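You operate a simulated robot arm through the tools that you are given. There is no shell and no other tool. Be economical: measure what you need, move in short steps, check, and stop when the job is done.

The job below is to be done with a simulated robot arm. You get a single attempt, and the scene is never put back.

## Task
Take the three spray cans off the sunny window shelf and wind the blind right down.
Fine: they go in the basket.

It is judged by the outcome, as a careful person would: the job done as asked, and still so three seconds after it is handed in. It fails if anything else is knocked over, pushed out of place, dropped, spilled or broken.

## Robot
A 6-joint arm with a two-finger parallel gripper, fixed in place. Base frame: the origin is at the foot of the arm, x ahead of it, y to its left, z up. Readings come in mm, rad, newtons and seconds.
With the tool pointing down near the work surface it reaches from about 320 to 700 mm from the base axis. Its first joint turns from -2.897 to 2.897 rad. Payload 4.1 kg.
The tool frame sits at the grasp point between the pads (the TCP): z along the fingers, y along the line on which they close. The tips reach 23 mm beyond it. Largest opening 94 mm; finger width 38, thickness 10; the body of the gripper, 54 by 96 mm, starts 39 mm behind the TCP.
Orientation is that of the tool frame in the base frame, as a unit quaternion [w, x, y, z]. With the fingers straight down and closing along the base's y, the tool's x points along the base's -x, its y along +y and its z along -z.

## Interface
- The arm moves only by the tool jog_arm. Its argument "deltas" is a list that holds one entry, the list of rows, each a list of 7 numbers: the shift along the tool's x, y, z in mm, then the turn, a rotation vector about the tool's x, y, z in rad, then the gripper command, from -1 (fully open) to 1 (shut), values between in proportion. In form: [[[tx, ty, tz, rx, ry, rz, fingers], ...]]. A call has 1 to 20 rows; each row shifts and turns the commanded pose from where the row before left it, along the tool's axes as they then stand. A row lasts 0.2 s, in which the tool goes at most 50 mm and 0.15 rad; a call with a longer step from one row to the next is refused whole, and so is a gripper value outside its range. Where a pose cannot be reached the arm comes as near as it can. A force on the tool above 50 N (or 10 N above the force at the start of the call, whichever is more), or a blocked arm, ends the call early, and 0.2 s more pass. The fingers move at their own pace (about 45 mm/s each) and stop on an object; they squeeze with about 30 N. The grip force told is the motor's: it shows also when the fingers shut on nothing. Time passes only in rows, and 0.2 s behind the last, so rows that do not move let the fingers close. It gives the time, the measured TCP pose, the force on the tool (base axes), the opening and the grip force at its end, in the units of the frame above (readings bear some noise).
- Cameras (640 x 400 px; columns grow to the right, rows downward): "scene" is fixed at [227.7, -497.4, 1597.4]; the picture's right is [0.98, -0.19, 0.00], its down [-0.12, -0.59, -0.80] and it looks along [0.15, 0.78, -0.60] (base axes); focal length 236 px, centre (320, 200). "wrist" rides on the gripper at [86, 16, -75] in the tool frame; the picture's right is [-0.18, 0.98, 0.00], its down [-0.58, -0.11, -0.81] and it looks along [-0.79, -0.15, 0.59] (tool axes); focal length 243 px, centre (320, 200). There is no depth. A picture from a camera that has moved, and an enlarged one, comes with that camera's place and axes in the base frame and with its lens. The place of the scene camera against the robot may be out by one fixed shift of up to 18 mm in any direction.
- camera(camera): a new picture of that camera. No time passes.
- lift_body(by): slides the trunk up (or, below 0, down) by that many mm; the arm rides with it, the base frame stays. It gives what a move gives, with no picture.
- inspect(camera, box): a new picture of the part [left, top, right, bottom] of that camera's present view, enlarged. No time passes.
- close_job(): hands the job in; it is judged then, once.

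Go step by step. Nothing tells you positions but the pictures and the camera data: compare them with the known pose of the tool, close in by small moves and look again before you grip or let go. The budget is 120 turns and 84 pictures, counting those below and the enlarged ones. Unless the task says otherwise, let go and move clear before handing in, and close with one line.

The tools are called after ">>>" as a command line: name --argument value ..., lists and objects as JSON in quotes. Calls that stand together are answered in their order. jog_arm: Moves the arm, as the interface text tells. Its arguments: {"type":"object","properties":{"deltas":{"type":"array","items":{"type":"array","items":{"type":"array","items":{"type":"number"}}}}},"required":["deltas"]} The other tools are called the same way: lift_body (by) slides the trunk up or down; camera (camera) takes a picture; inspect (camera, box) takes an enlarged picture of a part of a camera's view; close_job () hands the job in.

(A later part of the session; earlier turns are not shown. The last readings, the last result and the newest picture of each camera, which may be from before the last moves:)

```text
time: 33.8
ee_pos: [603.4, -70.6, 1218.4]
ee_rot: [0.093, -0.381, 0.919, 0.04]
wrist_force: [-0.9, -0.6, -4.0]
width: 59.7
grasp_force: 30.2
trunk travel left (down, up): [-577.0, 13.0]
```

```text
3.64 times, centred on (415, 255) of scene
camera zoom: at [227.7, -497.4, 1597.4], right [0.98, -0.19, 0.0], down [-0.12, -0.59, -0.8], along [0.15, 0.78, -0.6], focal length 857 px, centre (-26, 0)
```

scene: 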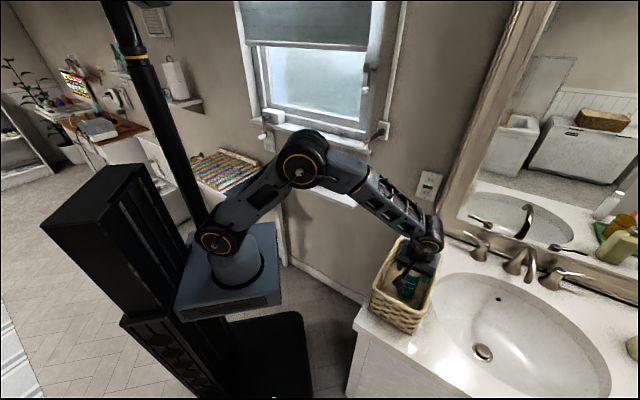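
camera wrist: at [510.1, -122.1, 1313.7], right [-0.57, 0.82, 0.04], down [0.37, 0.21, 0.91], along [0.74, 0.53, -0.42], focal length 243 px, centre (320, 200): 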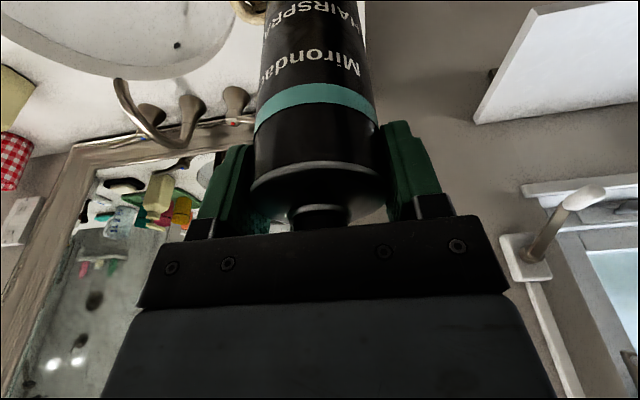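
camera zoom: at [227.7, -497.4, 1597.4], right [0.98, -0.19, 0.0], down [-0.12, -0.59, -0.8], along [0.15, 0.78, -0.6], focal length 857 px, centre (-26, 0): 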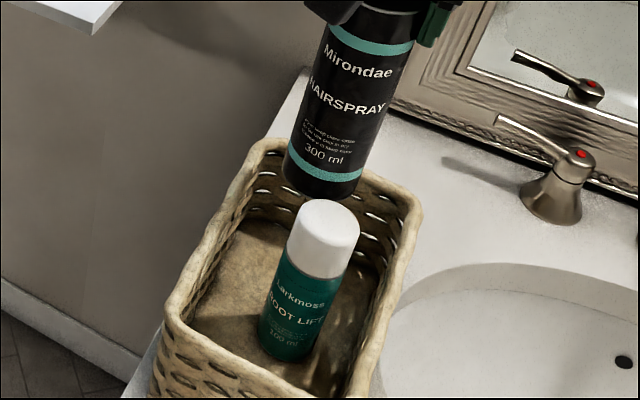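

The can would come close to the end rim, so I'll shift 6 mm back and continue down.

>>> jog_arm --deltas '[[[5.9, 3, -1.2, 0, 0, 0, 1], [4, 0, 19.6, 0, 0, 0, 1], [4, 0, 19.6, 0, 0, 0, 1], [0, 0, 0, 0, 0, 0, 1]]]'

>>> inspect --camera "scene" --box '[370, 200, 460, 310]'

>>> camera --camera "wrist"

```text
time: 34.8
ee_pos: [596.0, -75.5, 1174.7]
ee_rot: [0.093, -0.381, 0.919, 0.039]
wrist_force: [-0.3, 0.1, -3.8]
width: 59.5
grasp_force: 29.8
trunk travel left (down, up): [-577.0, 13.0]
```

```text
3.64 times, centred on (415, 255) of scene
camera zoom: at [227.7, -497.4, 1597.4], right [0.98, -0.19, 0.0], down [-0.12, -0.59, -0.8], along [0.15, 0.78, -0.6], focal length 857 px, centre (-26, 0)
```

zoom: 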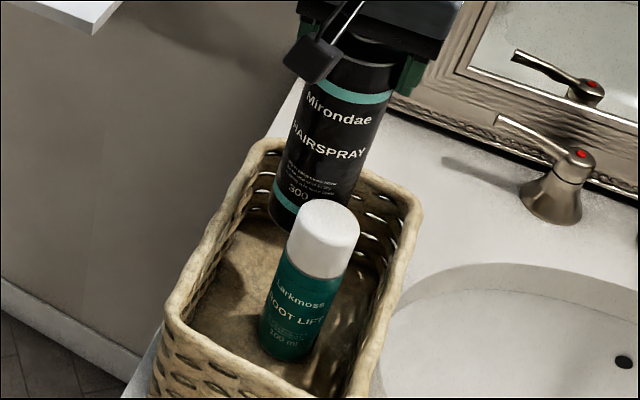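

```text
40 pictures are left
camera wrist: at [514.9, -134.8, 1231.8], right [-0.57, 0.82, 0.04], down [0.37, 0.21, 0.91], along [0.74, 0.53, -0.42], focal length 243 px, centre (320, 200)
```

wrist: 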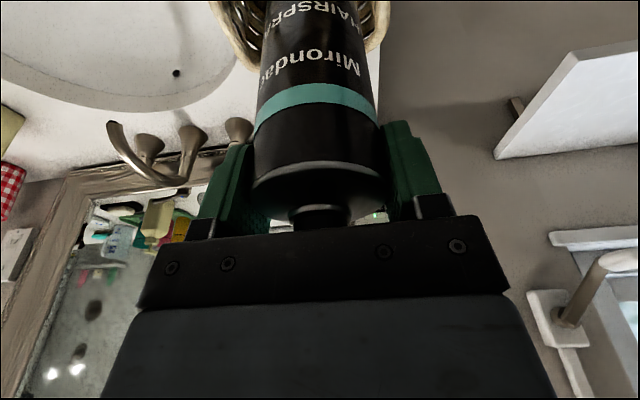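

It's inside the rim and clear of the green can. I'll lower to just above the floor.

>>> jog_arm --deltas '[[[4.6, 0, 22.5, 0, 0, 0, 1], [4.6, 0, 22.5, 0, 0, 0, 1], [4.6, 0, 22.5, 0, 0, 0, 1], [3.5, 0, 17, 0, 0, 0, 1], [0, 0, 0, 0, 0, 0, 1]]]'

```text
time: 36.0
ee_pos: [595.3, -73.0, 1091.7]
ee_rot: [0.093, -0.38, 0.919, 0.038]
wrist_force: [0.5, 1.0, -4.2]
width: 59.6
grasp_force: 29.9
trunk travel left (down, up): [-577.0, 13.0]
```

>>> jog_arm --deltas '[[[1.6, 0, 7.8, 0, 0, 0, 1], [1.4, 0, 6.9, 0, 0, 0, 1], [0.8, 0, 3.9, 0, 0, 0, 1], [0, 0, 0, 0, 0, 0, 1]]]'

```text
time: 37.0
ee_pos: [595.3, -71.7, 1073.7]
ee_rot: [0.093, -0.38, 0.919, 0.038]
wrist_force: [-0.9, -1.7, 2.9]
width: 59.6
grasp_force: 29.8
trunk travel left (down, up): [-577.0, 13.0]
```

Contact is beginning. I'll go 2 mm more and release partway.

>>> jog_arm --deltas '[[[0.4, 0, 2, 0, 0, 0, 1], [0, 0, 0, 0, 0, 0, -0.6], [0, 0, 0, 0, 0, 0, -0.6], [0, 0, 0, 0, 0, 0, -0.6]]]'

>>> inspect --camera "scene" --box '[370, 200, 460, 310]'

```text
time: 38.0
ee_pos: [594.7, -72.3, 1071.7]
ee_rot: [0.095, -0.38, 0.919, 0.039]
wrist_force: [-0.1, -1.4, 8.2]
width: 75.1
grasp_force: 0.0
trunk travel left (down, up): [-577.0, 13.0]
```

```text
3.64 times, centred on (415, 255) of scene
camera zoom: at [227.7, -497.4, 1597.4], right [0.98, -0.19, 0.0], down [-0.12, -0.59, -0.8], along [0.15, 0.78, -0.6], focal length 857 px, centre (-26, 0)
```

zoom: 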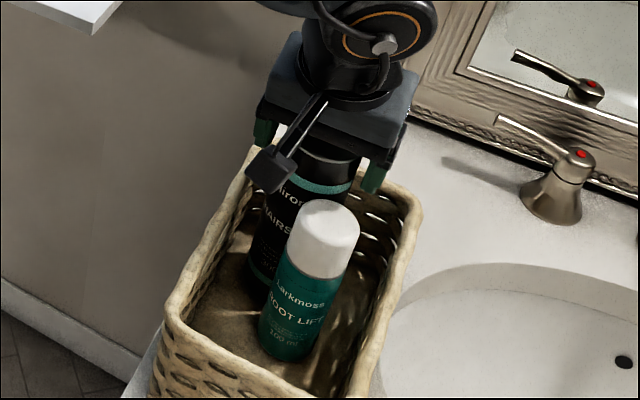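

Released upright. I'll retreat upward and return to a spot in front of the mousse.

>>> jog_arm --deltas '[[[-2, 0, -9.8, 0, 0, 0, -0.6], [-6, 0, -29.4, 0, 0, 0, -0.6], [-8, 0, -39.2, 0, 0, 0, -0.6], [-8, 0, -39.2, 0, 0, 0, -1], [-8, 0, -39.2, 0, 0, 0, -1], [-8, 0, -39.2, 0, 0, 0, -1], [-4, 35, -19.6, 0, 0, 0, -1], [-4, 35, -19.6, 0, 0, 0, -1], [-4, 35, -19.6, 0, 0, 0, -1], [-4, 35, -19.6, 0, 0, 0, -1], [0, 45, 0, 0, 0, 0, -1], [0, 45, 0, 0, 0, 0, -1], [0, 45, 0, 0, 0, 0, -1], [0, 45, 0, 0, 0, 0, -1], [0, 45, 0, 0, 0, 0, -1], [-10, 45, 2, 0, 0, 0, -1], [-10, 45, 2, 0, 0, 0, -1], [-10, 45, 2, 0, 0, 0, -1], [-10, 45, 2, 0, 0, 0, -1], [0, 0, 0, 0, 0, 0, -1]]]'

>>> camera --camera "scene"

```text
time: 42.2
ee_pos: [235.6, 342.3, 1351.6]
ee_rot: [0.093, -0.38, 0.92, 0.038]
wrist_force: [0.3, 0.3, -0.1]
width: 94.1
grasp_force: 0.0
trunk travel left (down, up): [-577.0, 13.0]
```

```text
38 pictures are left
```

scene: 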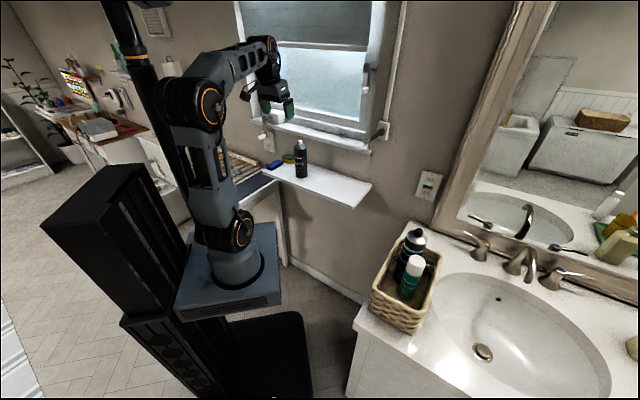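

>>> jog_arm --deltas '[[[-27.6, 10, 27.3, 0, 0, 0, -1], [-27.6, 10, 27.3, 0, 0, 0, -1], [-27.6, 10, 27.3, 0, 0, 0, -1], [-27.6, 10, 27.3, 0, 0, 0, -1], [0, 0, 0, 0, 0, 0, -1]]]'

>>> camera --camera "wrist"

```text
time: 43.4
ee_pos: [300.5, 464.1, 1265.8]
ee_rot: [0.093, -0.381, 0.919, 0.039]
wrist_force: [-0.1, 0.8, -0.1]
width: 93.9
grasp_force: 0.0
trunk travel left (down, up): [-577.0, 13.0]
```

```text
37 pictures are left
camera wrist: at [219.2, 405.0, 1321.0], right [-0.57, 0.82, 0.04], down [0.37, 0.21, 0.91], along [0.74, 0.53, -0.42], focal length 243 px, centre (320, 200)
```

wrist: 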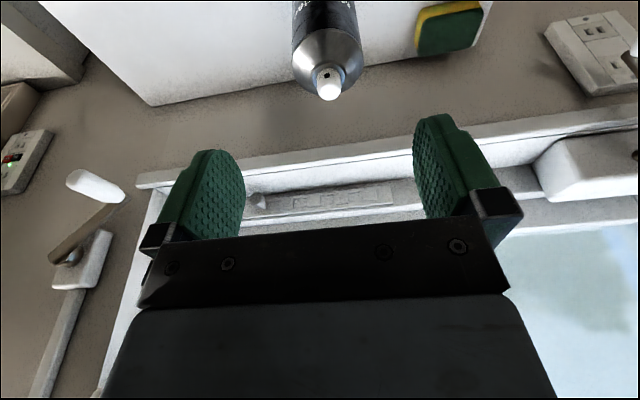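

>>> jog_arm --deltas '[[[-7.4, 1.5, 36.7, 0, 0, 0, -1], [-7.3, 1.5, 36.7, 0, 0, 0, -1], [0, 0, 0, 0, 0, 0, -1]]]'

>>> camera --camera "wrist"

>>> inspect --camera "scene" --box '[250, 90, 370, 190]'

```text
time: 44.2
ee_pos: [320.6, 484.8, 1198.4]
ee_rot: [0.094, -0.381, 0.919, 0.039]
wrist_force: [-0.7, 0.6, -0.1]
width: 94.2
grasp_force: 0.0
trunk travel left (down, up): [-577.0, 13.0]
```

```text
36 pictures are left
camera wrist: at [238.1, 426.5, 1254.2], right [-0.57, 0.82, 0.04], down [0.37, 0.21, 0.91], along [0.74, 0.53, -0.42], focal length 243 px, centre (320, 200)
```

wrist: 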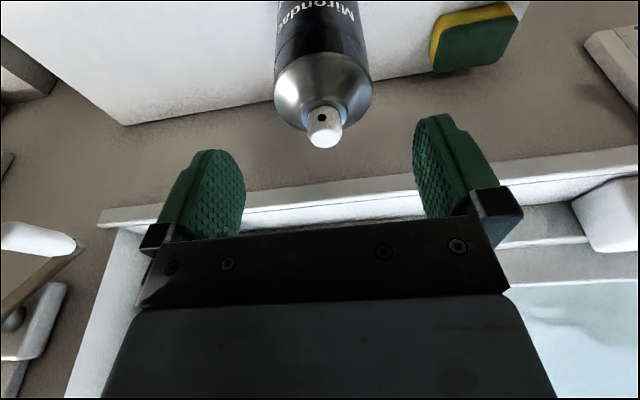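

```text
4.00 times, centred on (310, 140) of scene
camera zoom: at [227.7, -497.4, 1597.4], right [0.98, -0.19, 0.0], down [-0.12, -0.59, -0.8], along [0.15, 0.78, -0.6], focal length 943 px, centre (360, 440)
```

zoom: 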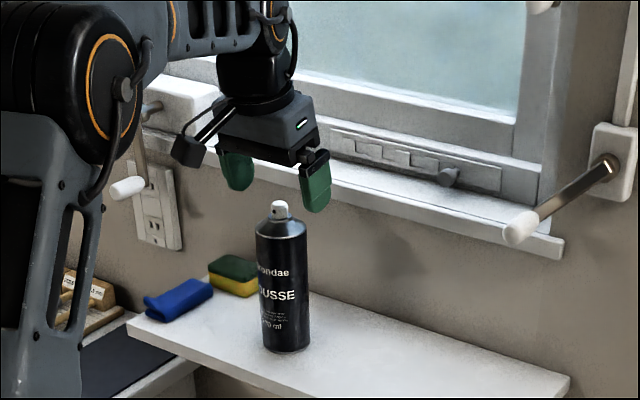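

>>> jog_arm --deltas '[[[4.8, 1, 23.5, 0, 0, 0, -1], [4.8, 1, 23.5, 0, 0, 0, -1], [0, 0, 0, 0, 0, 0, -1]]]'

>>> camera --camera "wrist"

```text
time: 45.0
ee_pos: [318.1, 484.8, 1150.3]
ee_rot: [0.093, -0.381, 0.919, 0.039]
wrist_force: [0.9, 0.4, 0.1]
width: 94.1
grasp_force: 0.1
trunk travel left (down, up): [-577.0, 13.0]
```

```text
34 pictures are left
camera wrist: at [236.6, 426.1, 1205.9], right [-0.57, 0.82, 0.04], down [0.37, 0.21, 0.91], along [0.74, 0.53, -0.42], focal length 243 px, centre (320, 200)
```

wrist: 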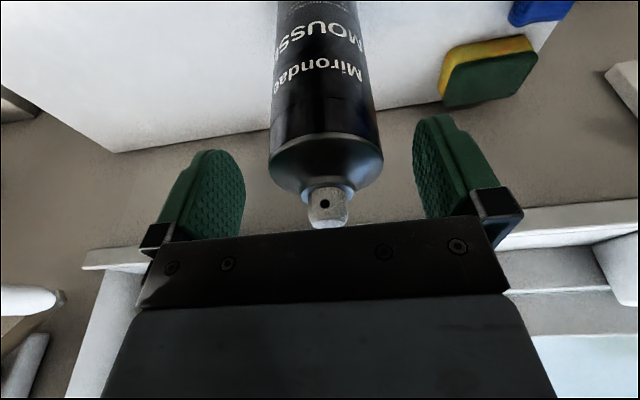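

>>> jog_arm --deltas '[[[0.8, 1.5, 4, 0, 0, 0, -1], [0.8, 0, 4, 0, 0, 0, -1], [0, 0, 0, 0, 0, 0, -1]]]'

>>> camera --camera "wrist"

```text
time: 45.8
ee_pos: [317.1, 485.6, 1141.0]
ee_rot: [0.092, -0.381, 0.919, 0.038]
wrist_force: [0.6, 0.2, 1.0]
width: 94.0
grasp_force: 0.1
trunk travel left (down, up): [-577.0, 13.0]
```

```text
33 pictures are left
camera wrist: at [235.1, 426.7, 1196.4], right [-0.57, 0.82, 0.04], down [0.37, 0.21, 0.91], along [0.74, 0.53, -0.42], focal length 243 px, centre (320, 200)
```

wrist: 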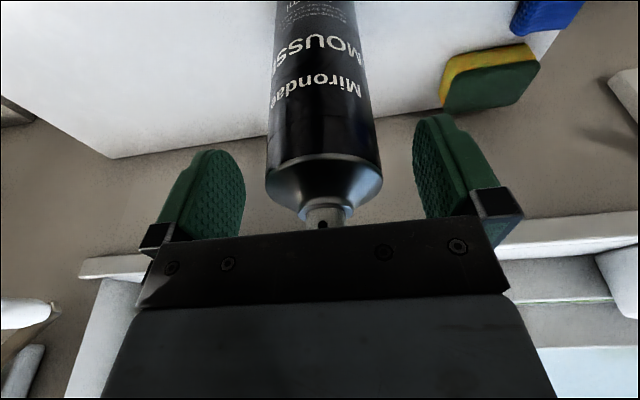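

>>> jog_arm --deltas '[[[0.6, 0, 3, 0, 0, 0, -1], [0, 0, 0, 0, 0, 0, -0.6], [0, 0, 0, 0, 0, 0, 1], [0, 0, 0, 0, 0, 0, 1], [0, 0, 0, 0, 0, 0, 1], [0, 0, 0, 0, 0, 0, 1]]]'

>>> camera --camera "wrist"

```text
time: 47.2
ee_pos: [317.8, 485.6, 1138.6]
ee_rot: [0.094, -0.381, 0.919, 0.038]
wrist_force: [-1.2, 0.9, -0.5]
width: 57.2
grasp_force: 30.1
trunk travel left (down, up): [-577.0, 13.0]
```

```text
32 pictures are left
camera wrist: at [235.1, 427.3, 1193.5], right [-0.57, 0.82, 0.04], down [0.37, 0.21, 0.91], along [0.74, 0.53, -0.42], focal length 243 px, centre (320, 200)
```

wrist: 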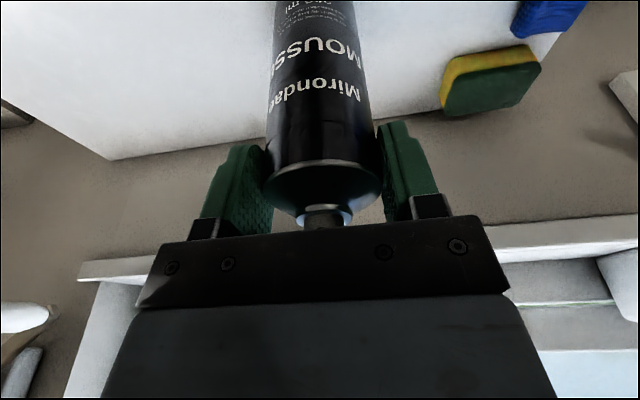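

Gripped at 57 mm. I'll lift it, back off and carry it toward the near end of the basket.

>>> jog_arm --deltas '[[[-4, 0, -19.6, 0, 0, 0, 1], [27, 0, -33, 0, 0, 0, 1], [27, 0, -33, 0, 0, 0, 1], [27, 0, -33, 0, 0, 0, 1], [14.4, -40, -2.9, 0, 0, 0, 1], [14.4, -40, -2.9, 0, 0, 0, 1], [14.4, -40, -2.9, 0, 0, 0, 1], [14.4, -40, -2.9, 0, 0, 0, 1], [14.4, -40, -2.9, 0, 0, 0, 1], [14.4, -40, -2.9, 0, 0, 0, 1], [14.4, -40, -2.9, 0, 0, 0, 1], [14.4, -40, -2.9, 0, 0, 0, 1], [14.4, -40, -2.9, 0, 0, 0, 1], [14.4, -40, -2.9, 0, 0, 0, 1], [14.4, -40, -2.9, 0, 0, 0, 1], [14.4, -40, -2.9, 0, 0, 0, 1], [14.4, -40, -2.9, 0, 0, 0, 1], [0, 0, 0, 0, 0, 0, 1]]]'

>>> camera --camera "scene"

```text
time: 51.0
ee_pos: [480.8, -89.0, 1239.3]
ee_rot: [0.093, -0.38, 0.919, 0.039]
wrist_force: [0.5, 0.5, -3.3]
width: 57.3
grasp_force: 30.2
trunk travel left (down, up): [-577.0, 13.0]
```

```text
31 pictures are left
```

scene: 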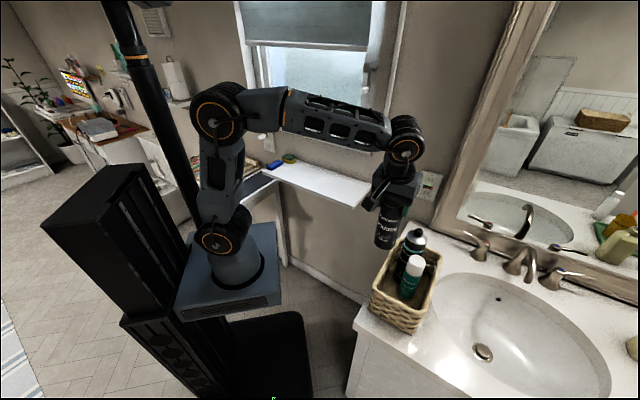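

>>> jog_arm --deltas '[[[14.2, -39.5, -2.9, 0, 0, 0, 1], [14.2, -39.5, -2.9, 0, 0, 0, 1], [5, 0, 24.5, 0, 0, 0, 1], [4, 0, 19.6, 0, 0, 0, 1], [0, 0, 0, 0, 0, 0, 1]]]'

>>> inspect --camera "scene" --box '[350, 220, 460, 340]'

>>> camera --camera "wrist"

```text
time: 52.2
ee_pos: [514.5, -162.3, 1191.5]
ee_rot: [0.093, -0.38, 0.919, 0.039]
wrist_force: [-0.1, -1.4, -2.2]
width: 57.4
grasp_force: 29.9
trunk travel left (down, up): [-577.0, 13.0]
```

```text
3.33 times, centred on (405, 280) of scene
camera zoom: at [227.7, -497.4, 1597.4], right [0.98, -0.19, 0.0], down [-0.12, -0.59, -0.8], along [0.15, 0.78, -0.6], focal length 786 px, centre (37, -67)
```

zoom: 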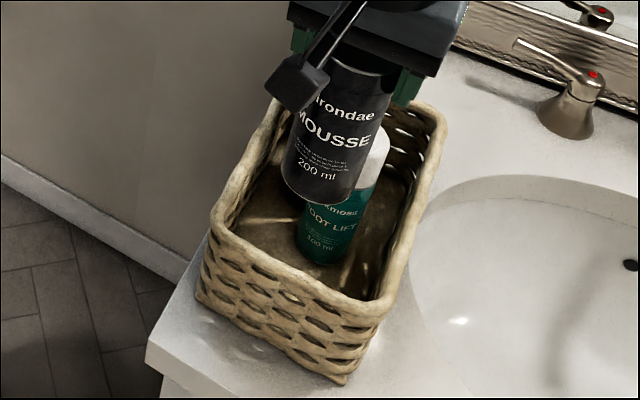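

```text
29 pictures are left
camera wrist: at [433.2, -221.6, 1246.9], right [-0.57, 0.82, 0.04], down [0.37, 0.21, 0.91], along [0.74, 0.53, -0.42], focal length 243 px, centre (320, 200)
```

wrist: 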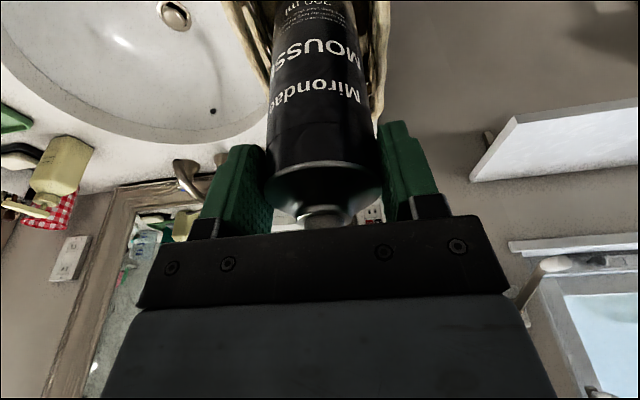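

There is a margin both to the green can and to the near rim. I'll nudge 5 mm nearer the rim and lower.

>>> jog_arm --deltas '[[[4.9, -3, -1, 0, 0, 0, 1], [4, 0, 19.6, 0, 0, 0, 1], [4, 0, 19.6, 0, 0, 0, 1], [4, 0, 19.6, 0, 0, 0, 1], [4, 0, 19.6, 0, 0, 0, 1], [0, 0, 0, 0, 0, 0, 1]]]'

>>> inspect --camera "scene" --box '[350, 220, 460, 340]'

```text
time: 53.6
ee_pos: [513.1, -168.2, 1110.0]
ee_rot: [0.093, -0.381, 0.919, 0.038]
wrist_force: [-0.2, 0.6, -3.8]
width: 57.6
grasp_force: 30.3
trunk travel left (down, up): [-577.0, 13.0]
```

```text
3.33 times, centred on (405, 280) of scene
camera zoom: at [227.7, -497.4, 1597.4], right [0.98, -0.19, 0.0], down [-0.12, -0.59, -0.8], along [0.15, 0.78, -0.6], focal length 786 px, centre (37, -67)
```

zoom: 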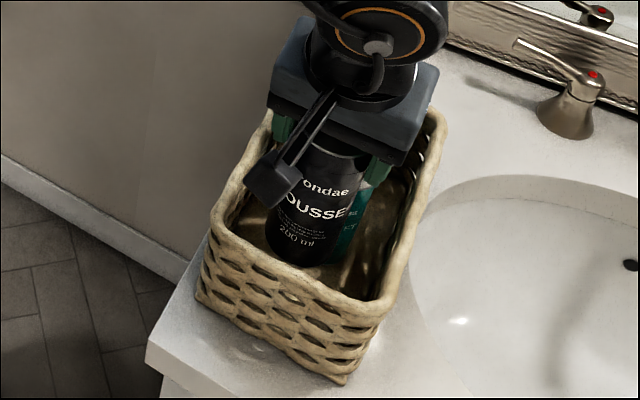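

>>> jog_arm --deltas '[[[4, 0, 19.6, 0, 0, 0, 1], [4, 0, 19.6, 0, 0, 0, 1], [4, 0, 19.6, 0, 0, 0, 1], [1.6, 0, 7.8, 0, 0, 0, 1], [0, 0, 0, 0, 0, 0, 1]]]'

>>> inspect --camera "scene" --box '[350, 220, 460, 340]'

```text
time: 54.8
ee_pos: [514.1, -169.7, 1045.9]
ee_rot: [0.093, -0.381, 0.919, 0.039]
wrist_force: [0.7, -0.2, -2.6]
width: 57.5
grasp_force: 30.3
trunk travel left (down, up): [-577.0, 13.0]
```

```text
3.33 times, centred on (405, 280) of scene
camera zoom: at [227.7, -497.4, 1597.4], right [0.98, -0.19, 0.0], down [-0.12, -0.59, -0.8], along [0.15, 0.78, -0.6], focal length 786 px, centre (37, -67)
```

zoom: 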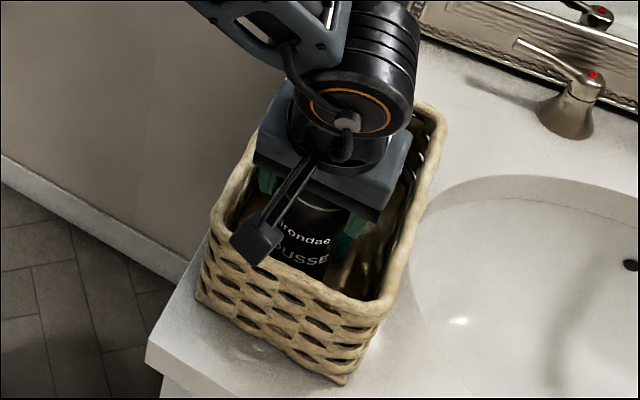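

>>> jog_arm --deltas '[[[1.2, 0, 5.9, 0, 0, 0, 1], [1, 0, 4.9, 0, 0, 0, 1], [0.4, 0, 2, 0, 0, 0, 1], [0, 0, 0, 0, 0, 0, 1]]]'

```text
time: 55.8
ee_pos: [514.1, -169.5, 1033.7]
ee_rot: [0.095, -0.38, 0.919, 0.036]
wrist_force: [0.1, -1.3, 22.0]
width: 57.9
grasp_force: 29.8
trunk travel left (down, up): [-577.0, 13.0]
```

On the floor. I'll relieve the push, release partway, and lift away.

>>> jog_arm --deltas '[[[-0.2, 0, -1, 0, 0, 0, 1], [0, 0, 0, 0, 0, 0, -0.45], [0, 0, 0, 0, 0, 0, -0.45], [0, 0, 0, 0, 0, 0, -0.45], [-1, 0, -4.9, 0, 0, 0, -0.45], [-3, 0, -14.7, 0, 0, 0, -0.45], [-6, 0, -29.4, 0, 0, 0, -0.45], [-8, 0, -39.2, 0, 0, 0, -0.45], [-8, 0, -39.2, 0, 0, 0, -0.45], [-8, 0, -39.2, 0, 0, 0, -0.45], [-8, 0, -39.2, 0, 0, 0, -0.45], [0, 0, 0, 0, 0, 0, -0.45]]]'

>>> camera --camera "scene"

```text
time: 58.4
ee_pos: [513.7, -169.1, 1243.1]
ee_rot: [0.093, -0.38, 0.919, 0.038]
wrist_force: [-0.3, -0.3, -0.4]
width: 68.0
grasp_force: 0.1
trunk travel left (down, up): [-577.0, 13.0]
```

```text
26 pictures are left
```

scene: 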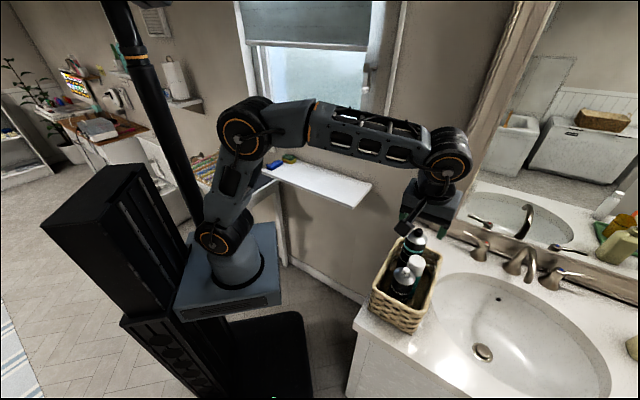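

All three cans are in the basket. Now the crank: I'll compare the blind's edge with the start view, since the accidental nudge reveals the winding direction.

>>> inspect --camera "scene" --box '[230, 0, 410, 112]'

>>> inspect --camera "scene" --box '[330, 90, 410, 170]'

```text
3.56 times, centred on (320, 56) of scene
camera zoom: at [227.7, -497.4, 1597.4], right [0.98, -0.19, 0.0], down [-0.12, -0.59, -0.8], along [0.15, 0.78, -0.6], focal length 838 px, centre (320, 712)
```

zoom: 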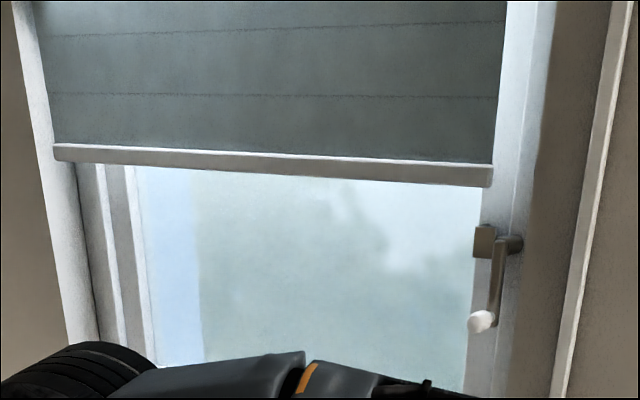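

```text
5.00 times, centred on (370, 130) of scene
camera zoom: at [227.7, -497.4, 1597.4], right [0.98, -0.19, 0.0], down [-0.12, -0.59, -0.8], along [0.15, 0.78, -0.6], focal length 1179 px, centre (70, 550)
```

zoom: 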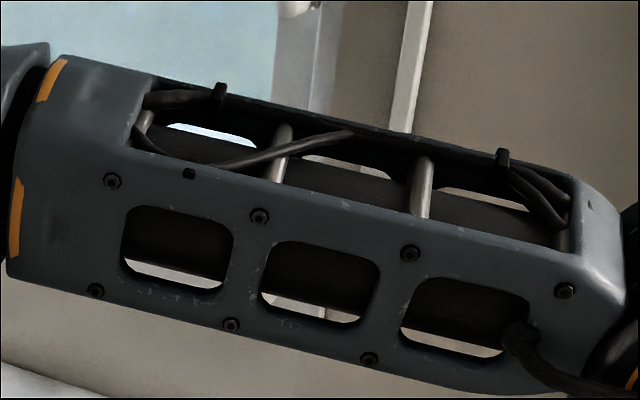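

The nudge (counter-clockwise) raised the blind about 45 mm, so this crank is the winder and clockwise, seen from the room, lowers it. I'll move back, turn the tool to point horizontally at the wall, and look.

>>> jog_arm --deltas '[[[-22.2, 40, -3.6, 0, 0, 0, -0.45], [-22.2, 40, -3.6, 0, 0, 0, -0.45], [-22.2, 40, -3.6, 0, 0, 0, -0.45], [-22.2, 40, -3.6, 0, 0, 0, -0.45], [-22.2, 40, -3.6, 0, 0, 0, -0.45], [-22.2, 40, -3.6, 0, 0, 0, -0.45], [-22.2, 40, -3.6, 0, 0, 0, -0.45], [0, 0, 0, 0, -0.137, 0, -0.45], [0, 0, 0, 0, -0.137, 0, -0.45], [0, 0, 0, 0, -0.137, 0, -0.45], [0, 0, 0, 0, -0.137, 0, -0.45], [0, 0, 0, 0, -0.137, 0, -0.45], [0, 0, 0, 0, -0.137, 0, -0.45], [0, 0, 0, 0, -0.137, 0, -0.45], [0, 0, 0, 0, -0.137, 0, -0.45], [0, 0, 0, 0, -0.137, 0, -0.45], [0, 0, 0, 0, -0.137, 0, -0.45], [0, 0, 0, 0, 0, 0, -0.45]]]'

>>> camera --camera "wrist"

>>> camera --camera "scene"

```text
time: 62.2
ee_pos: [421.1, 133.3, 1299.3]
ee_rot: [0.654, -0.27, 0.653, 0.27]
wrist_force: [0.1, -0.6, -0.4]
width: 68.1
grasp_force: 0.1
trunk travel left (down, up): [-577.0, 13.0]
```

```text
23 pictures are left
camera wrist: at [356.7, 91.7, 1211.9], right [-0.69, 0.7, 0.18], down [-0.49, -0.65, 0.58], along [0.52, 0.31, 0.79], focal length 243 px, centre (320, 200)
```

wrist: 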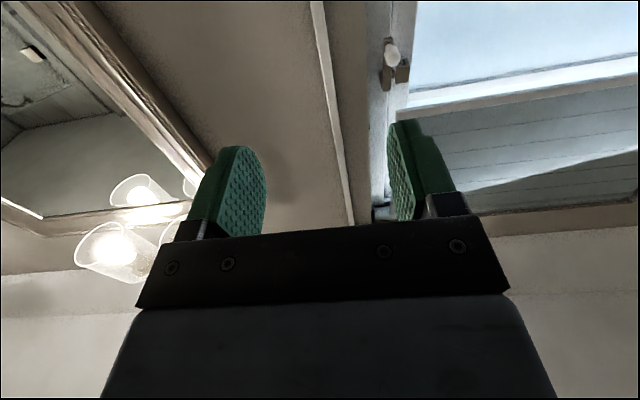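

```text
22 pictures are left
```

scene: 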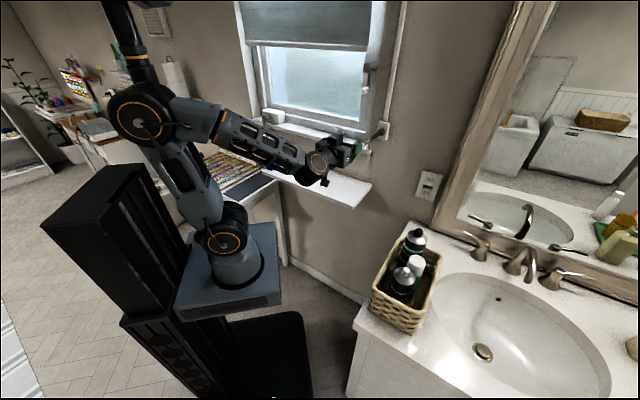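

From several wrist views the knob axis triangulates to t≈150, z≈1185 (tip n≈605, root ≈648), and the pivot to t≈201, z≈1249, a radius of about 82. I'll line up in front of the knob.

>>> jog_arm --deltas '[[[22.8, 10.7, 33.6, 0, 0, 0, -0.3], [22.8, 10.7, 33.6, 0, 0, 0, -0.3], [22.8, 10.7, 33.6, 0, 0, 0, -0.3], [22.8, 10.7, 33.6, 0, 0, 0, -0.3], [22.8, 10.7, 33.6, 0, 0, 0, -0.3], [0, 0, 0, 0, 0, 0, -0.3]]]'

>>> inspect --camera "scene" --box '[310, 90, 410, 180]'

>>> camera --camera "wrist"

```text
time: 63.6
ee_pos: [500.5, 290.7, 1182.7]
ee_rot: [0.653, -0.271, 0.653, 0.271]
wrist_force: [-0.7, 0.1, 0.0]
width: 61.2
grasp_force: 0.0
trunk travel left (down, up): [-577.0, 13.0]
```

```text
4.44 times, centred on (360, 135) of scene
camera zoom: at [227.7, -497.4, 1597.4], right [0.98, -0.19, 0.0], down [-0.12, -0.59, -0.8], along [0.15, 0.78, -0.6], focal length 1048 px, centre (142, 489)
```

zoom: 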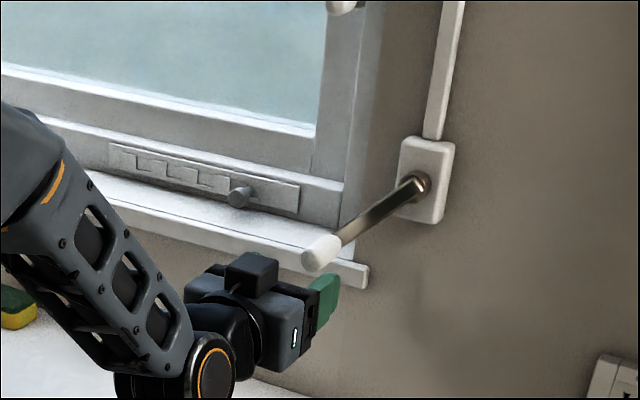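

```text
20 pictures are left
camera wrist: at [435.7, 249.2, 1095.3], right [-0.69, 0.7, 0.18], down [-0.49, -0.65, 0.58], along [0.52, 0.31, 0.79], focal length 243 px, centre (320, 200)
```

wrist: 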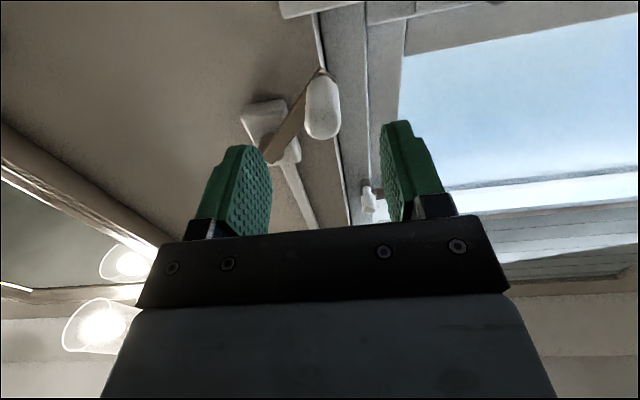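

The knob is well centred between the pads. I'll advance over it and close.

>>> jog_arm --deltas '[[[-0.5, 0, 27, 0, 0, 0, -0.3], [-0.5, 0, 26, 0, 0, 0, -0.3], [0, 0, 0, 0, 0, 0, -0.3], [0, 0, 0, 0, 0, 0, 1], [0, 0, 0, 0, 0, 0, 1], [0, 0, 0, 0, 0, 0, 1], [0, 0, 0, 0, 0, 0, 1]]]'

>>> camera --camera "wrist"

```text
time: 65.2
ee_pos: [537.5, 327.5, 1184.6]
ee_rot: [0.653, -0.271, 0.653, 0.271]
wrist_force: [-4.0, 2.2, -3.1]
width: 22.1
grasp_force: 44.6
trunk travel left (down, up): [-577.0, 13.0]
```

```text
19 pictures are left
camera wrist: at [474.1, 287.2, 1097.1], right [-0.7, 0.69, 0.18], down [-0.49, -0.65, 0.58], along [0.52, 0.31, 0.79], focal length 243 px, centre (320, 200)
```

wrist: 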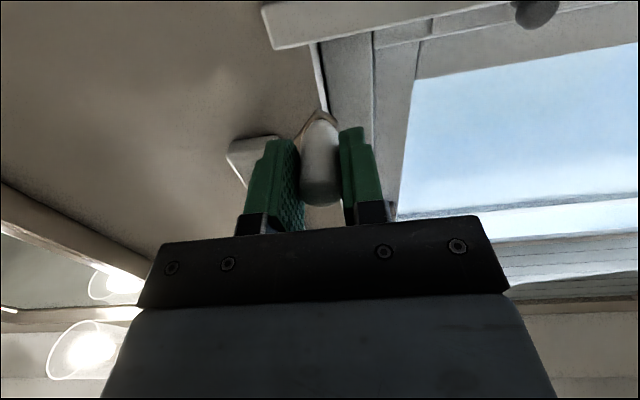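

The knob is gripped. I'll wind clockwise (left, then up) through a first 45° and read the forces.

>>> jog_arm --deltas '[[[-15.7, 14.8, 0, 0, 0, 0, 1], [-19.1, 10.3, 0, 0, 0, 0, 1], [-21.1, 5, 0, 0, 0, 0, 1], [0, 0, 0, 0, 0, 0, 1]]]'

>>> camera --camera "wrist"

>>> inspect --camera "scene" --box '[230, 0, 410, 170]'

```text
time: 66.2
ee_pos: [519.7, 346.3, 1242.0]
ee_rot: [0.653, -0.268, 0.654, 0.271]
wrist_force: [13.1, -21.1, -4.5]
width: 22.0
grasp_force: 45.1
trunk travel left (down, up): [-577.0, 13.0]
```

```text
18 pictures are left
camera wrist: at [455.3, 306.2, 1154.2], right [-0.69, 0.7, 0.19], down [-0.49, -0.65, 0.58], along [0.53, 0.31, 0.79], focal length 243 px, centre (320, 200)
```

wrist: 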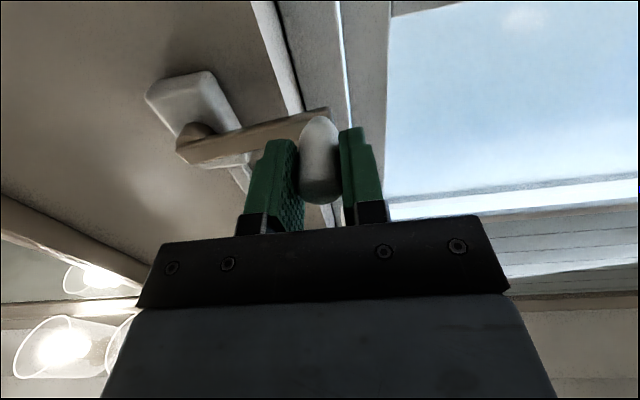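

```text
2.35 times, centred on (320, 85) of scene
camera zoom: at [227.7, -497.4, 1597.4], right [0.98, -0.19, 0.0], down [-0.12, -0.59, -0.8], along [0.15, 0.78, -0.6], focal length 555 px, centre (320, 471)
```

zoom: 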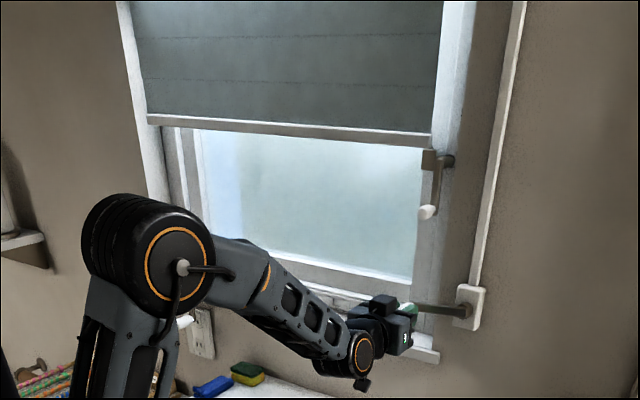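

The blind is coming down and the crank pulls inward a bit, so the true radius is nearer 79. I'll continue clockwise over the top with that correction.

>>> jog_arm --deltas '[[[-22.6, -6.4, 0, 0, 0, 0, 1], [-19.2, -7.6, 0, 0, 0, 0, 1], [-16.6, -12.3, 0, 0, 0, 0, 1], [-12.8, -16.1, 0, 0, 0, 0, 1], [0, 0, 0, 0, 0, 0, 1]]]'

>>> camera --camera "wrist"

```text
time: 67.4
ee_pos: [545.2, 318.8, 1320.9]
ee_rot: [0.66, -0.27, 0.647, 0.27]
wrist_force: [-9.2, 20.6, 31.4]
width: 22.0
grasp_force: 44.1
trunk travel left (down, up): [-577.0, 13.0]
```

```text
16 pictures are left
camera wrist: at [482.8, 278.4, 1232.2], right [-0.7, 0.69, 0.18], down [-0.5, -0.65, 0.57], along [0.51, 0.31, 0.8], focal length 243 px, centre (320, 200)
```

wrist: 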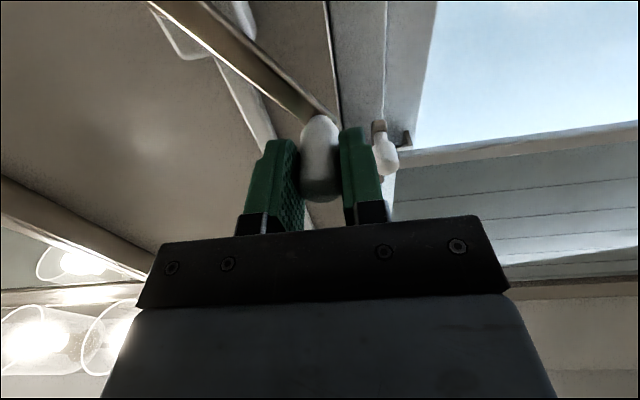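

The measured positions fit a circle with pivot (208, 1248) and radius 87. I'll carry on over the top with that.

>>> jog_arm --deltas '[[[-19, -20.3, 0, 0, 0, 0, 1], [-4.2, -22.3, 0, 0, 0, 0, 1], [0, 0, 0, 0, 0, 0, 1]]]'

```text
time: 68.2
ee_pos: [576.4, 286.6, 1332.5]
ee_rot: [0.651, -0.269, 0.657, 0.269]
wrist_force: [-16.4, -14.4, -18.3]
width: 22.2
grasp_force: 45.0
trunk travel left (down, up): [-577.0, 13.0]
```

>>> jog_arm --deltas '[[[5.8, -22.3, -3, 0, 0, 0, 1], [7.4, -20.9, 0, 0, 0, 0, 1], [12.5, -18.3, 0, 0, 0, 0, 1], [0, 0, 0, 0, 0, 0, 1]]]'

>>> inspect --camera "scene" --box '[230, 0, 410, 170]'

>>> camera --camera "wrist"

```text
time: 69.2
ee_pos: [620.0, 243.8, 1311.0]
ee_rot: [0.654, -0.27, 0.653, 0.27]
wrist_force: [8.3, 8.9, 7.3]
width: 22.0
grasp_force: 44.7
trunk travel left (down, up): [-577.0, 13.0]
```

```text
2.35 times, centred on (320, 85) of scene
camera zoom: at [227.7, -497.4, 1597.4], right [0.98, -0.19, 0.0], down [-0.12, -0.59, -0.8], along [0.15, 0.78, -0.6], focal length 555 px, centre (320, 471)
```

zoom: 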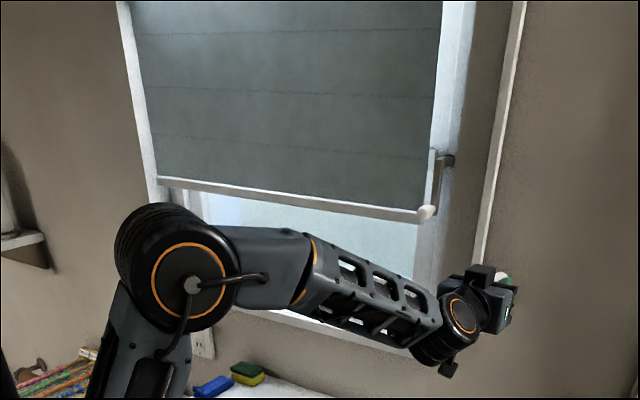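

```text
14 pictures are left
camera wrist: at [556.3, 202.9, 1224.3], right [-0.69, 0.7, 0.18], down [-0.49, -0.65, 0.58], along [0.52, 0.31, 0.79], focal length 243 px, centre (320, 200)
```

wrist: 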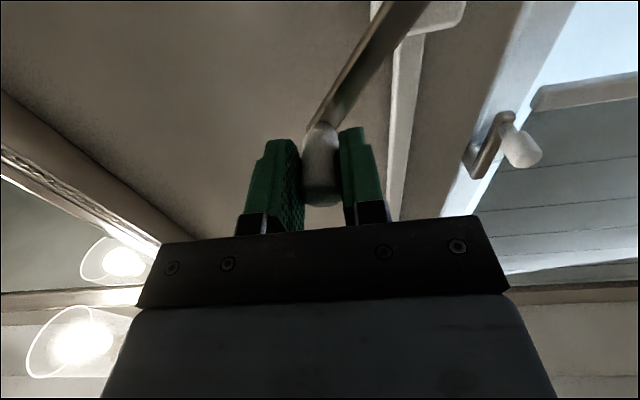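

The blind is about two-thirds down and the forces are small. I'll continue clockwise down the right side.

>>> jog_arm --deltas '[[[16.4, -15.2, 0, 0, 0, 0, 1], [20.2, -9.7, 0, 0, 0, 0, 1], [22.1, -4.1, 0, 0, 0, 0, 1], [0, 0, 0, 0, 0, 0, 1]]]'

```text
time: 70.2
ee_pos: [641.0, 221.1, 1251.4]
ee_rot: [0.654, -0.27, 0.653, 0.27]
wrist_force: [1.2, 3.3, 3.9]
width: 21.7
grasp_force: 44.5
trunk travel left (down, up): [-577.0, 13.0]
```

>>> jog_arm --deltas '[[[22.6, -0.2, 0, 0, 0, 0, 1], [21.4, 7.6, 0, 0, 0, 0, 1], [18.7, 12.8, 0, 0, 0, 0, 1], [0, 0, 0, 0, 0, 0, 1]]]'

>>> inspect --camera "scene" --box '[230, 0, 410, 170]'

```text
time: 71.2
ee_pos: [630.4, 230.7, 1184.1]
ee_rot: [0.65, -0.267, 0.658, 0.27]
wrist_force: [20.0, -26.1, -22.6]
width: 22.2
grasp_force: 45.5
trunk travel left (down, up): [-577.0, 13.0]
```

```text
2.35 times, centred on (320, 85) of scene
camera zoom: at [227.7, -497.4, 1597.4], right [0.98, -0.19, 0.0], down [-0.12, -0.59, -0.8], along [0.15, 0.78, -0.6], focal length 555 px, centre (320, 471)
```

zoom: 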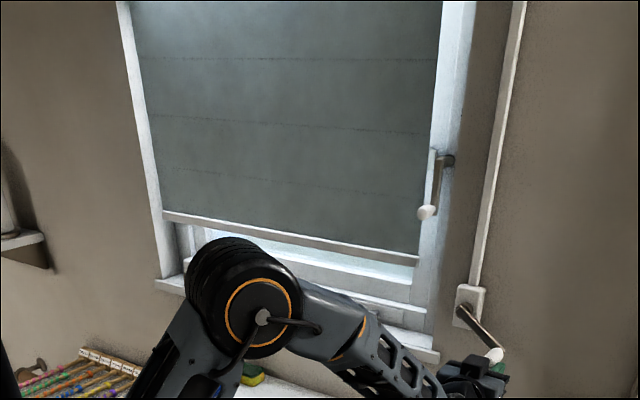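

The grip force points outward, so the knob may have slipped in the pads. I'll check the wrist view.

>>> camera --camera "wrist"

```text
12 pictures are left
camera wrist: at [565.0, 190.3, 1096.8], right [-0.69, 0.7, 0.19], down [-0.49, -0.64, 0.59], along [0.54, 0.31, 0.79], focal length 243 px, centre (320, 200)
```

wrist: 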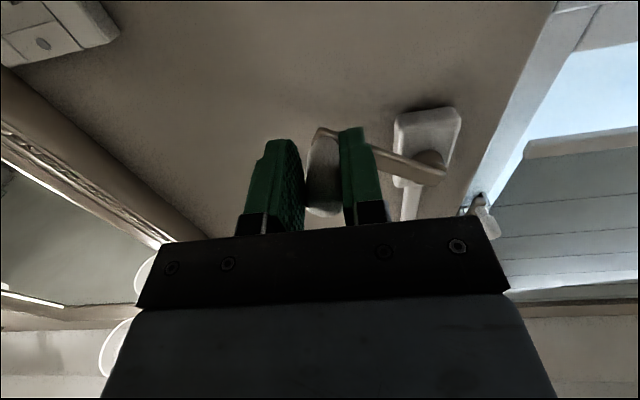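

The knob has slid about 12 mm up the pads. I'll open, re-centre and look before gripping again.

>>> jog_arm --deltas '[[[0, 0, 0, 0, 0, 0, -0.2], [0, 0, 0, 0, 0, 0, -0.2], [-10, -7.3, 0, 0, 0, 0, -0.2], [0, 0, 0, 0, 0, 0, -0.2]]]'

>>> camera --camera "wrist"

```text
time: 72.2
ee_pos: [631.2, 232.7, 1200.0]
ee_rot: [0.654, -0.271, 0.652, 0.271]
wrist_force: [0.5, 0.8, 1.0]
width: 56.4
grasp_force: 0.1
trunk travel left (down, up): [-577.0, 13.0]
```

```text
11 pictures are left
camera wrist: at [567.3, 191.5, 1112.1], right [-0.7, 0.69, 0.18], down [-0.49, -0.65, 0.58], along [0.52, 0.31, 0.79], focal length 243 px, centre (320, 200)
```

wrist: 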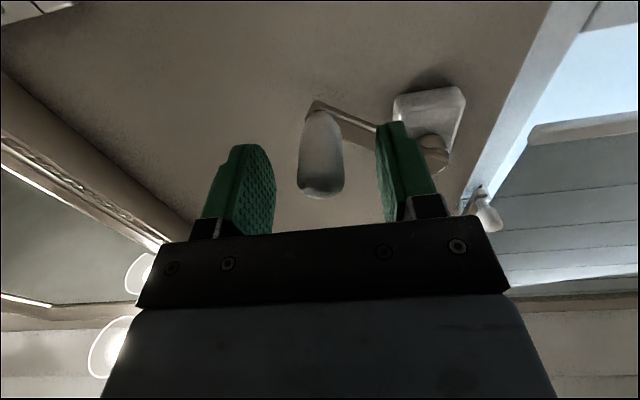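

With the fit pivot (214, 1243) and R 87, the knob is at about (280.5, 1189). I'll re-grip there and wind on toward the bottom.

>>> jog_arm --deltas '[[[10, 1, 0, 0, 0, 0, -0.2], [0, 0, 0, 0, 0, 0, -0.2], [0, 0, 0, 0, 0, 0, 1], [0, 0, 0, 0, 0, 0, 1], [0, 0, 0, 0, 0, 0, 1], [15.7, 16.5, 0, 0, 0, 0, 1], [10.8, 19.9, 0, 0, 0, 0, 1], [0, 0, 0, 0, 0, 0, 1]]]'

>>> inspect --camera "scene" --box '[230, 0, 410, 170]'

```text
time: 74.0
ee_pos: [607.3, 255.1, 1159.8]
ee_rot: [0.652, -0.268, 0.656, 0.27]
wrist_force: [8.5, -7.6, -11.4]
width: 22.0
grasp_force: 45.1
trunk travel left (down, up): [-577.0, 13.0]
```

```text
2.35 times, centred on (320, 85) of scene
camera zoom: at [227.7, -497.4, 1597.4], right [0.98, -0.19, 0.0], down [-0.12, -0.59, -0.8], along [0.15, 0.78, -0.6], focal length 555 px, centre (320, 471)
```

zoom: 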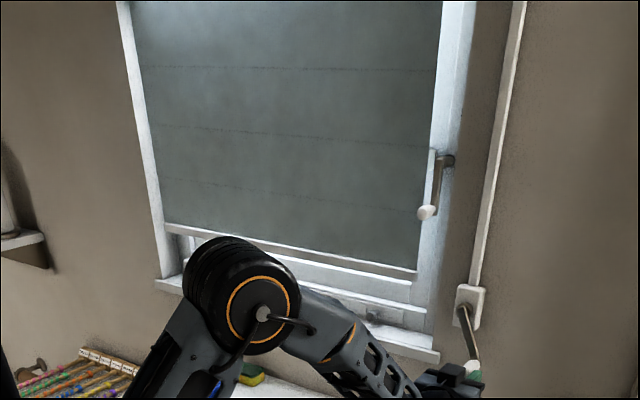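

>>> jog_arm --deltas '[[[7.3, 21.9, 0, 0, 0, 0, 1], [-0.6, 23.2, 0, 0, 0, 0, 1], [-6.6, 22.3, 0, 0, 0, 0, 1], [0, 0, 0, 0, 0, 0, 1]]]'

>>> inspect --camera "scene" --box '[230, 0, 410, 170]'

```text
time: 74.7
ee_pos: [578.7, 282.4, 1156.1]
ee_rot: [0.655, -0.254, 0.661, 0.263]
wrist_force: [41.6, -23.7, -5.3]
width: 22.8
grasp_force: 44.7
trunk travel left (down, up): [-577.0, 13.0]
stopped in row 3: the force on the tool passed its limit (the readings are from after the stop); the commanded pose is now the measured one
```

```text
2.35 times, centred on (320, 85) of scene
camera zoom: at [227.7, -497.4, 1597.4], right [0.98, -0.19, 0.0], down [-0.12, -0.59, -0.8], along [0.15, 0.78, -0.6], focal length 555 px, centre (320, 471)
```

zoom: 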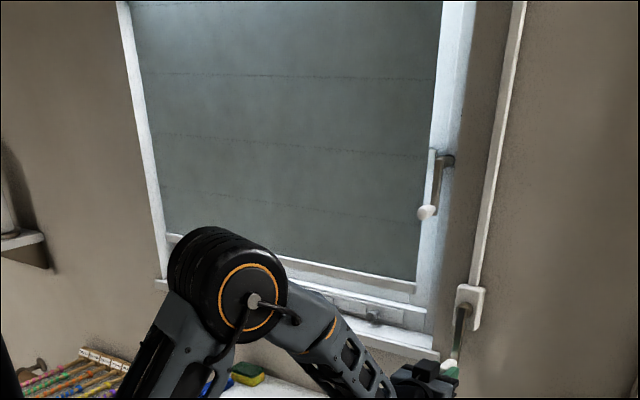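

The crank now resists strongly along its direction of travel, probably the end stop. I'll look at the blind's bottom edge.

>>> inspect --camera "scene" --box '[270, 90, 370, 150]'

```text
6.40 times, centred on (320, 120) of scene
camera zoom: at [227.7, -497.4, 1597.4], right [0.98, -0.19, 0.0], down [-0.12, -0.59, -0.8], along [0.15, 0.78, -0.6], focal length 1509 px, centre (320, 712)
```

zoom: 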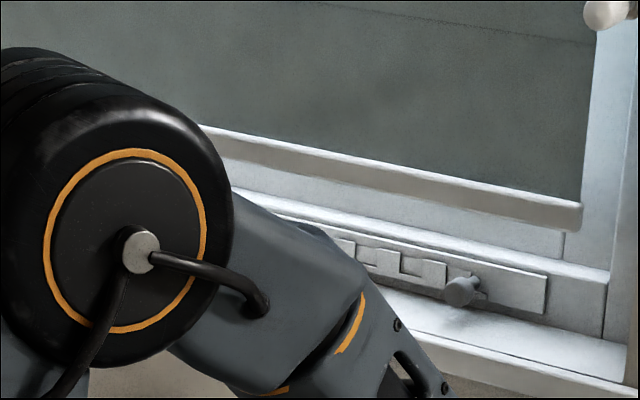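

The bar covers the glass. I'll test gently whether the crank still turns.

>>> jog_arm --deltas '[[[-0.5, 6, 0, 0, 0, 0, 1], [-1, 5, 0, 0, 0, 0, 1], [0, 0, 0, 0, 0, 0, 1]]]'

>>> camera --camera "wrist"

```text
time: 75.1
ee_pos: [579.3, 283.2, 1155.8]
ee_rot: [0.655, -0.251, 0.663, 0.264]
wrist_force: [45.1, -26.8, -4.7]
width: 23.1
grasp_force: 45.4
trunk travel left (down, up): [-577.0, 13.0]
stopped in row 1: the force on the tool passed its limit (the readings are from after the stop); the commanded pose is now the measured one
```

```text
7 pictures are left
camera wrist: at [511.3, 245.7, 1069.1], right [-0.66, 0.72, 0.2], down [-0.51, -0.63, 0.58], along [0.55, 0.28, 0.79], focal length 243 px, centre (320, 200)
```

wrist: 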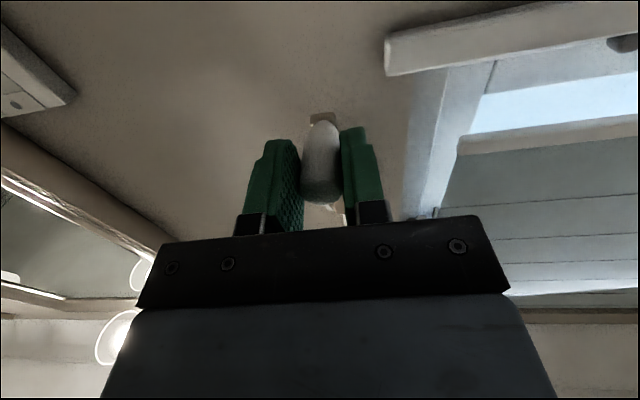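

It doesn't budge, so this is the end stop. I'll let go, back straight out, and withdraw.

>>> jog_arm --deltas '[[[0, 0, 0, 0, 0, 0, -0.2], [0, 0, 0, 0, 0, 0, -0.2], [0, 0, 0, 0, 0, 0, -0.2], [0, 0, -25, 0, 0, 0, -0.2], [0, 0, -35, 0, 0, 0, -0.2], [0, 0, -40, 0, 0, 0, -0.2], [0, 0, -40, 0, 0, 0, -0.2], [-30, 0, -30, 0, 0, 0, -0.2], [-30, 0, -30, 0, 0, 0, -0.2], [0, 0, 0, 0, 0, 0, -0.2]]]'

>>> camera --camera "scene"

>>> inspect --camera "scene" --box '[230, 40, 410, 170]'

```text
time: 77.3
ee_pos: [432.0, 153.4, 1218.8]
ee_rot: [0.655, -0.26, 0.658, 0.266]
wrist_force: [-0.3, 0.0, 0.6]
width: 56.4
grasp_force: 0.1
out of reach, approached as far as the arm can: row 9
trunk travel left (down, up): [-577.0, 13.0]
```

```text
6 pictures are left
```

scene: 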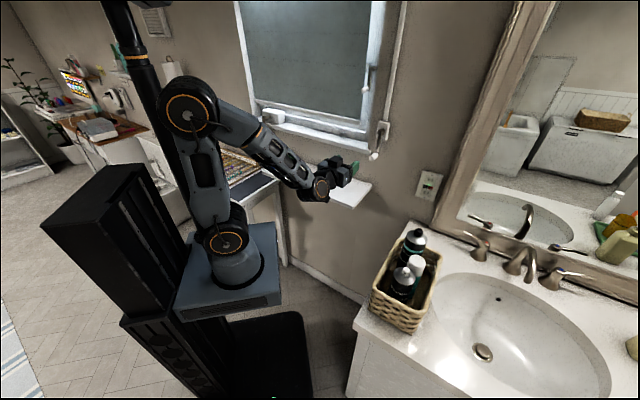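

```text
3.08 times, centred on (320, 105) of scene
camera zoom: at [227.7, -497.4, 1597.4], right [0.98, -0.19, 0.0], down [-0.12, -0.59, -0.8], along [0.15, 0.78, -0.6], focal length 725 px, centre (320, 492)
```

zoom: 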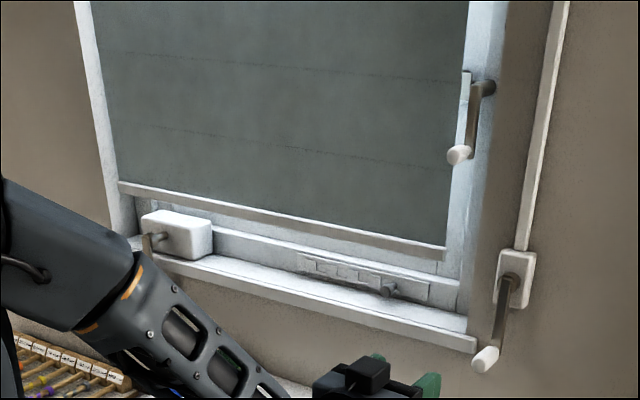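

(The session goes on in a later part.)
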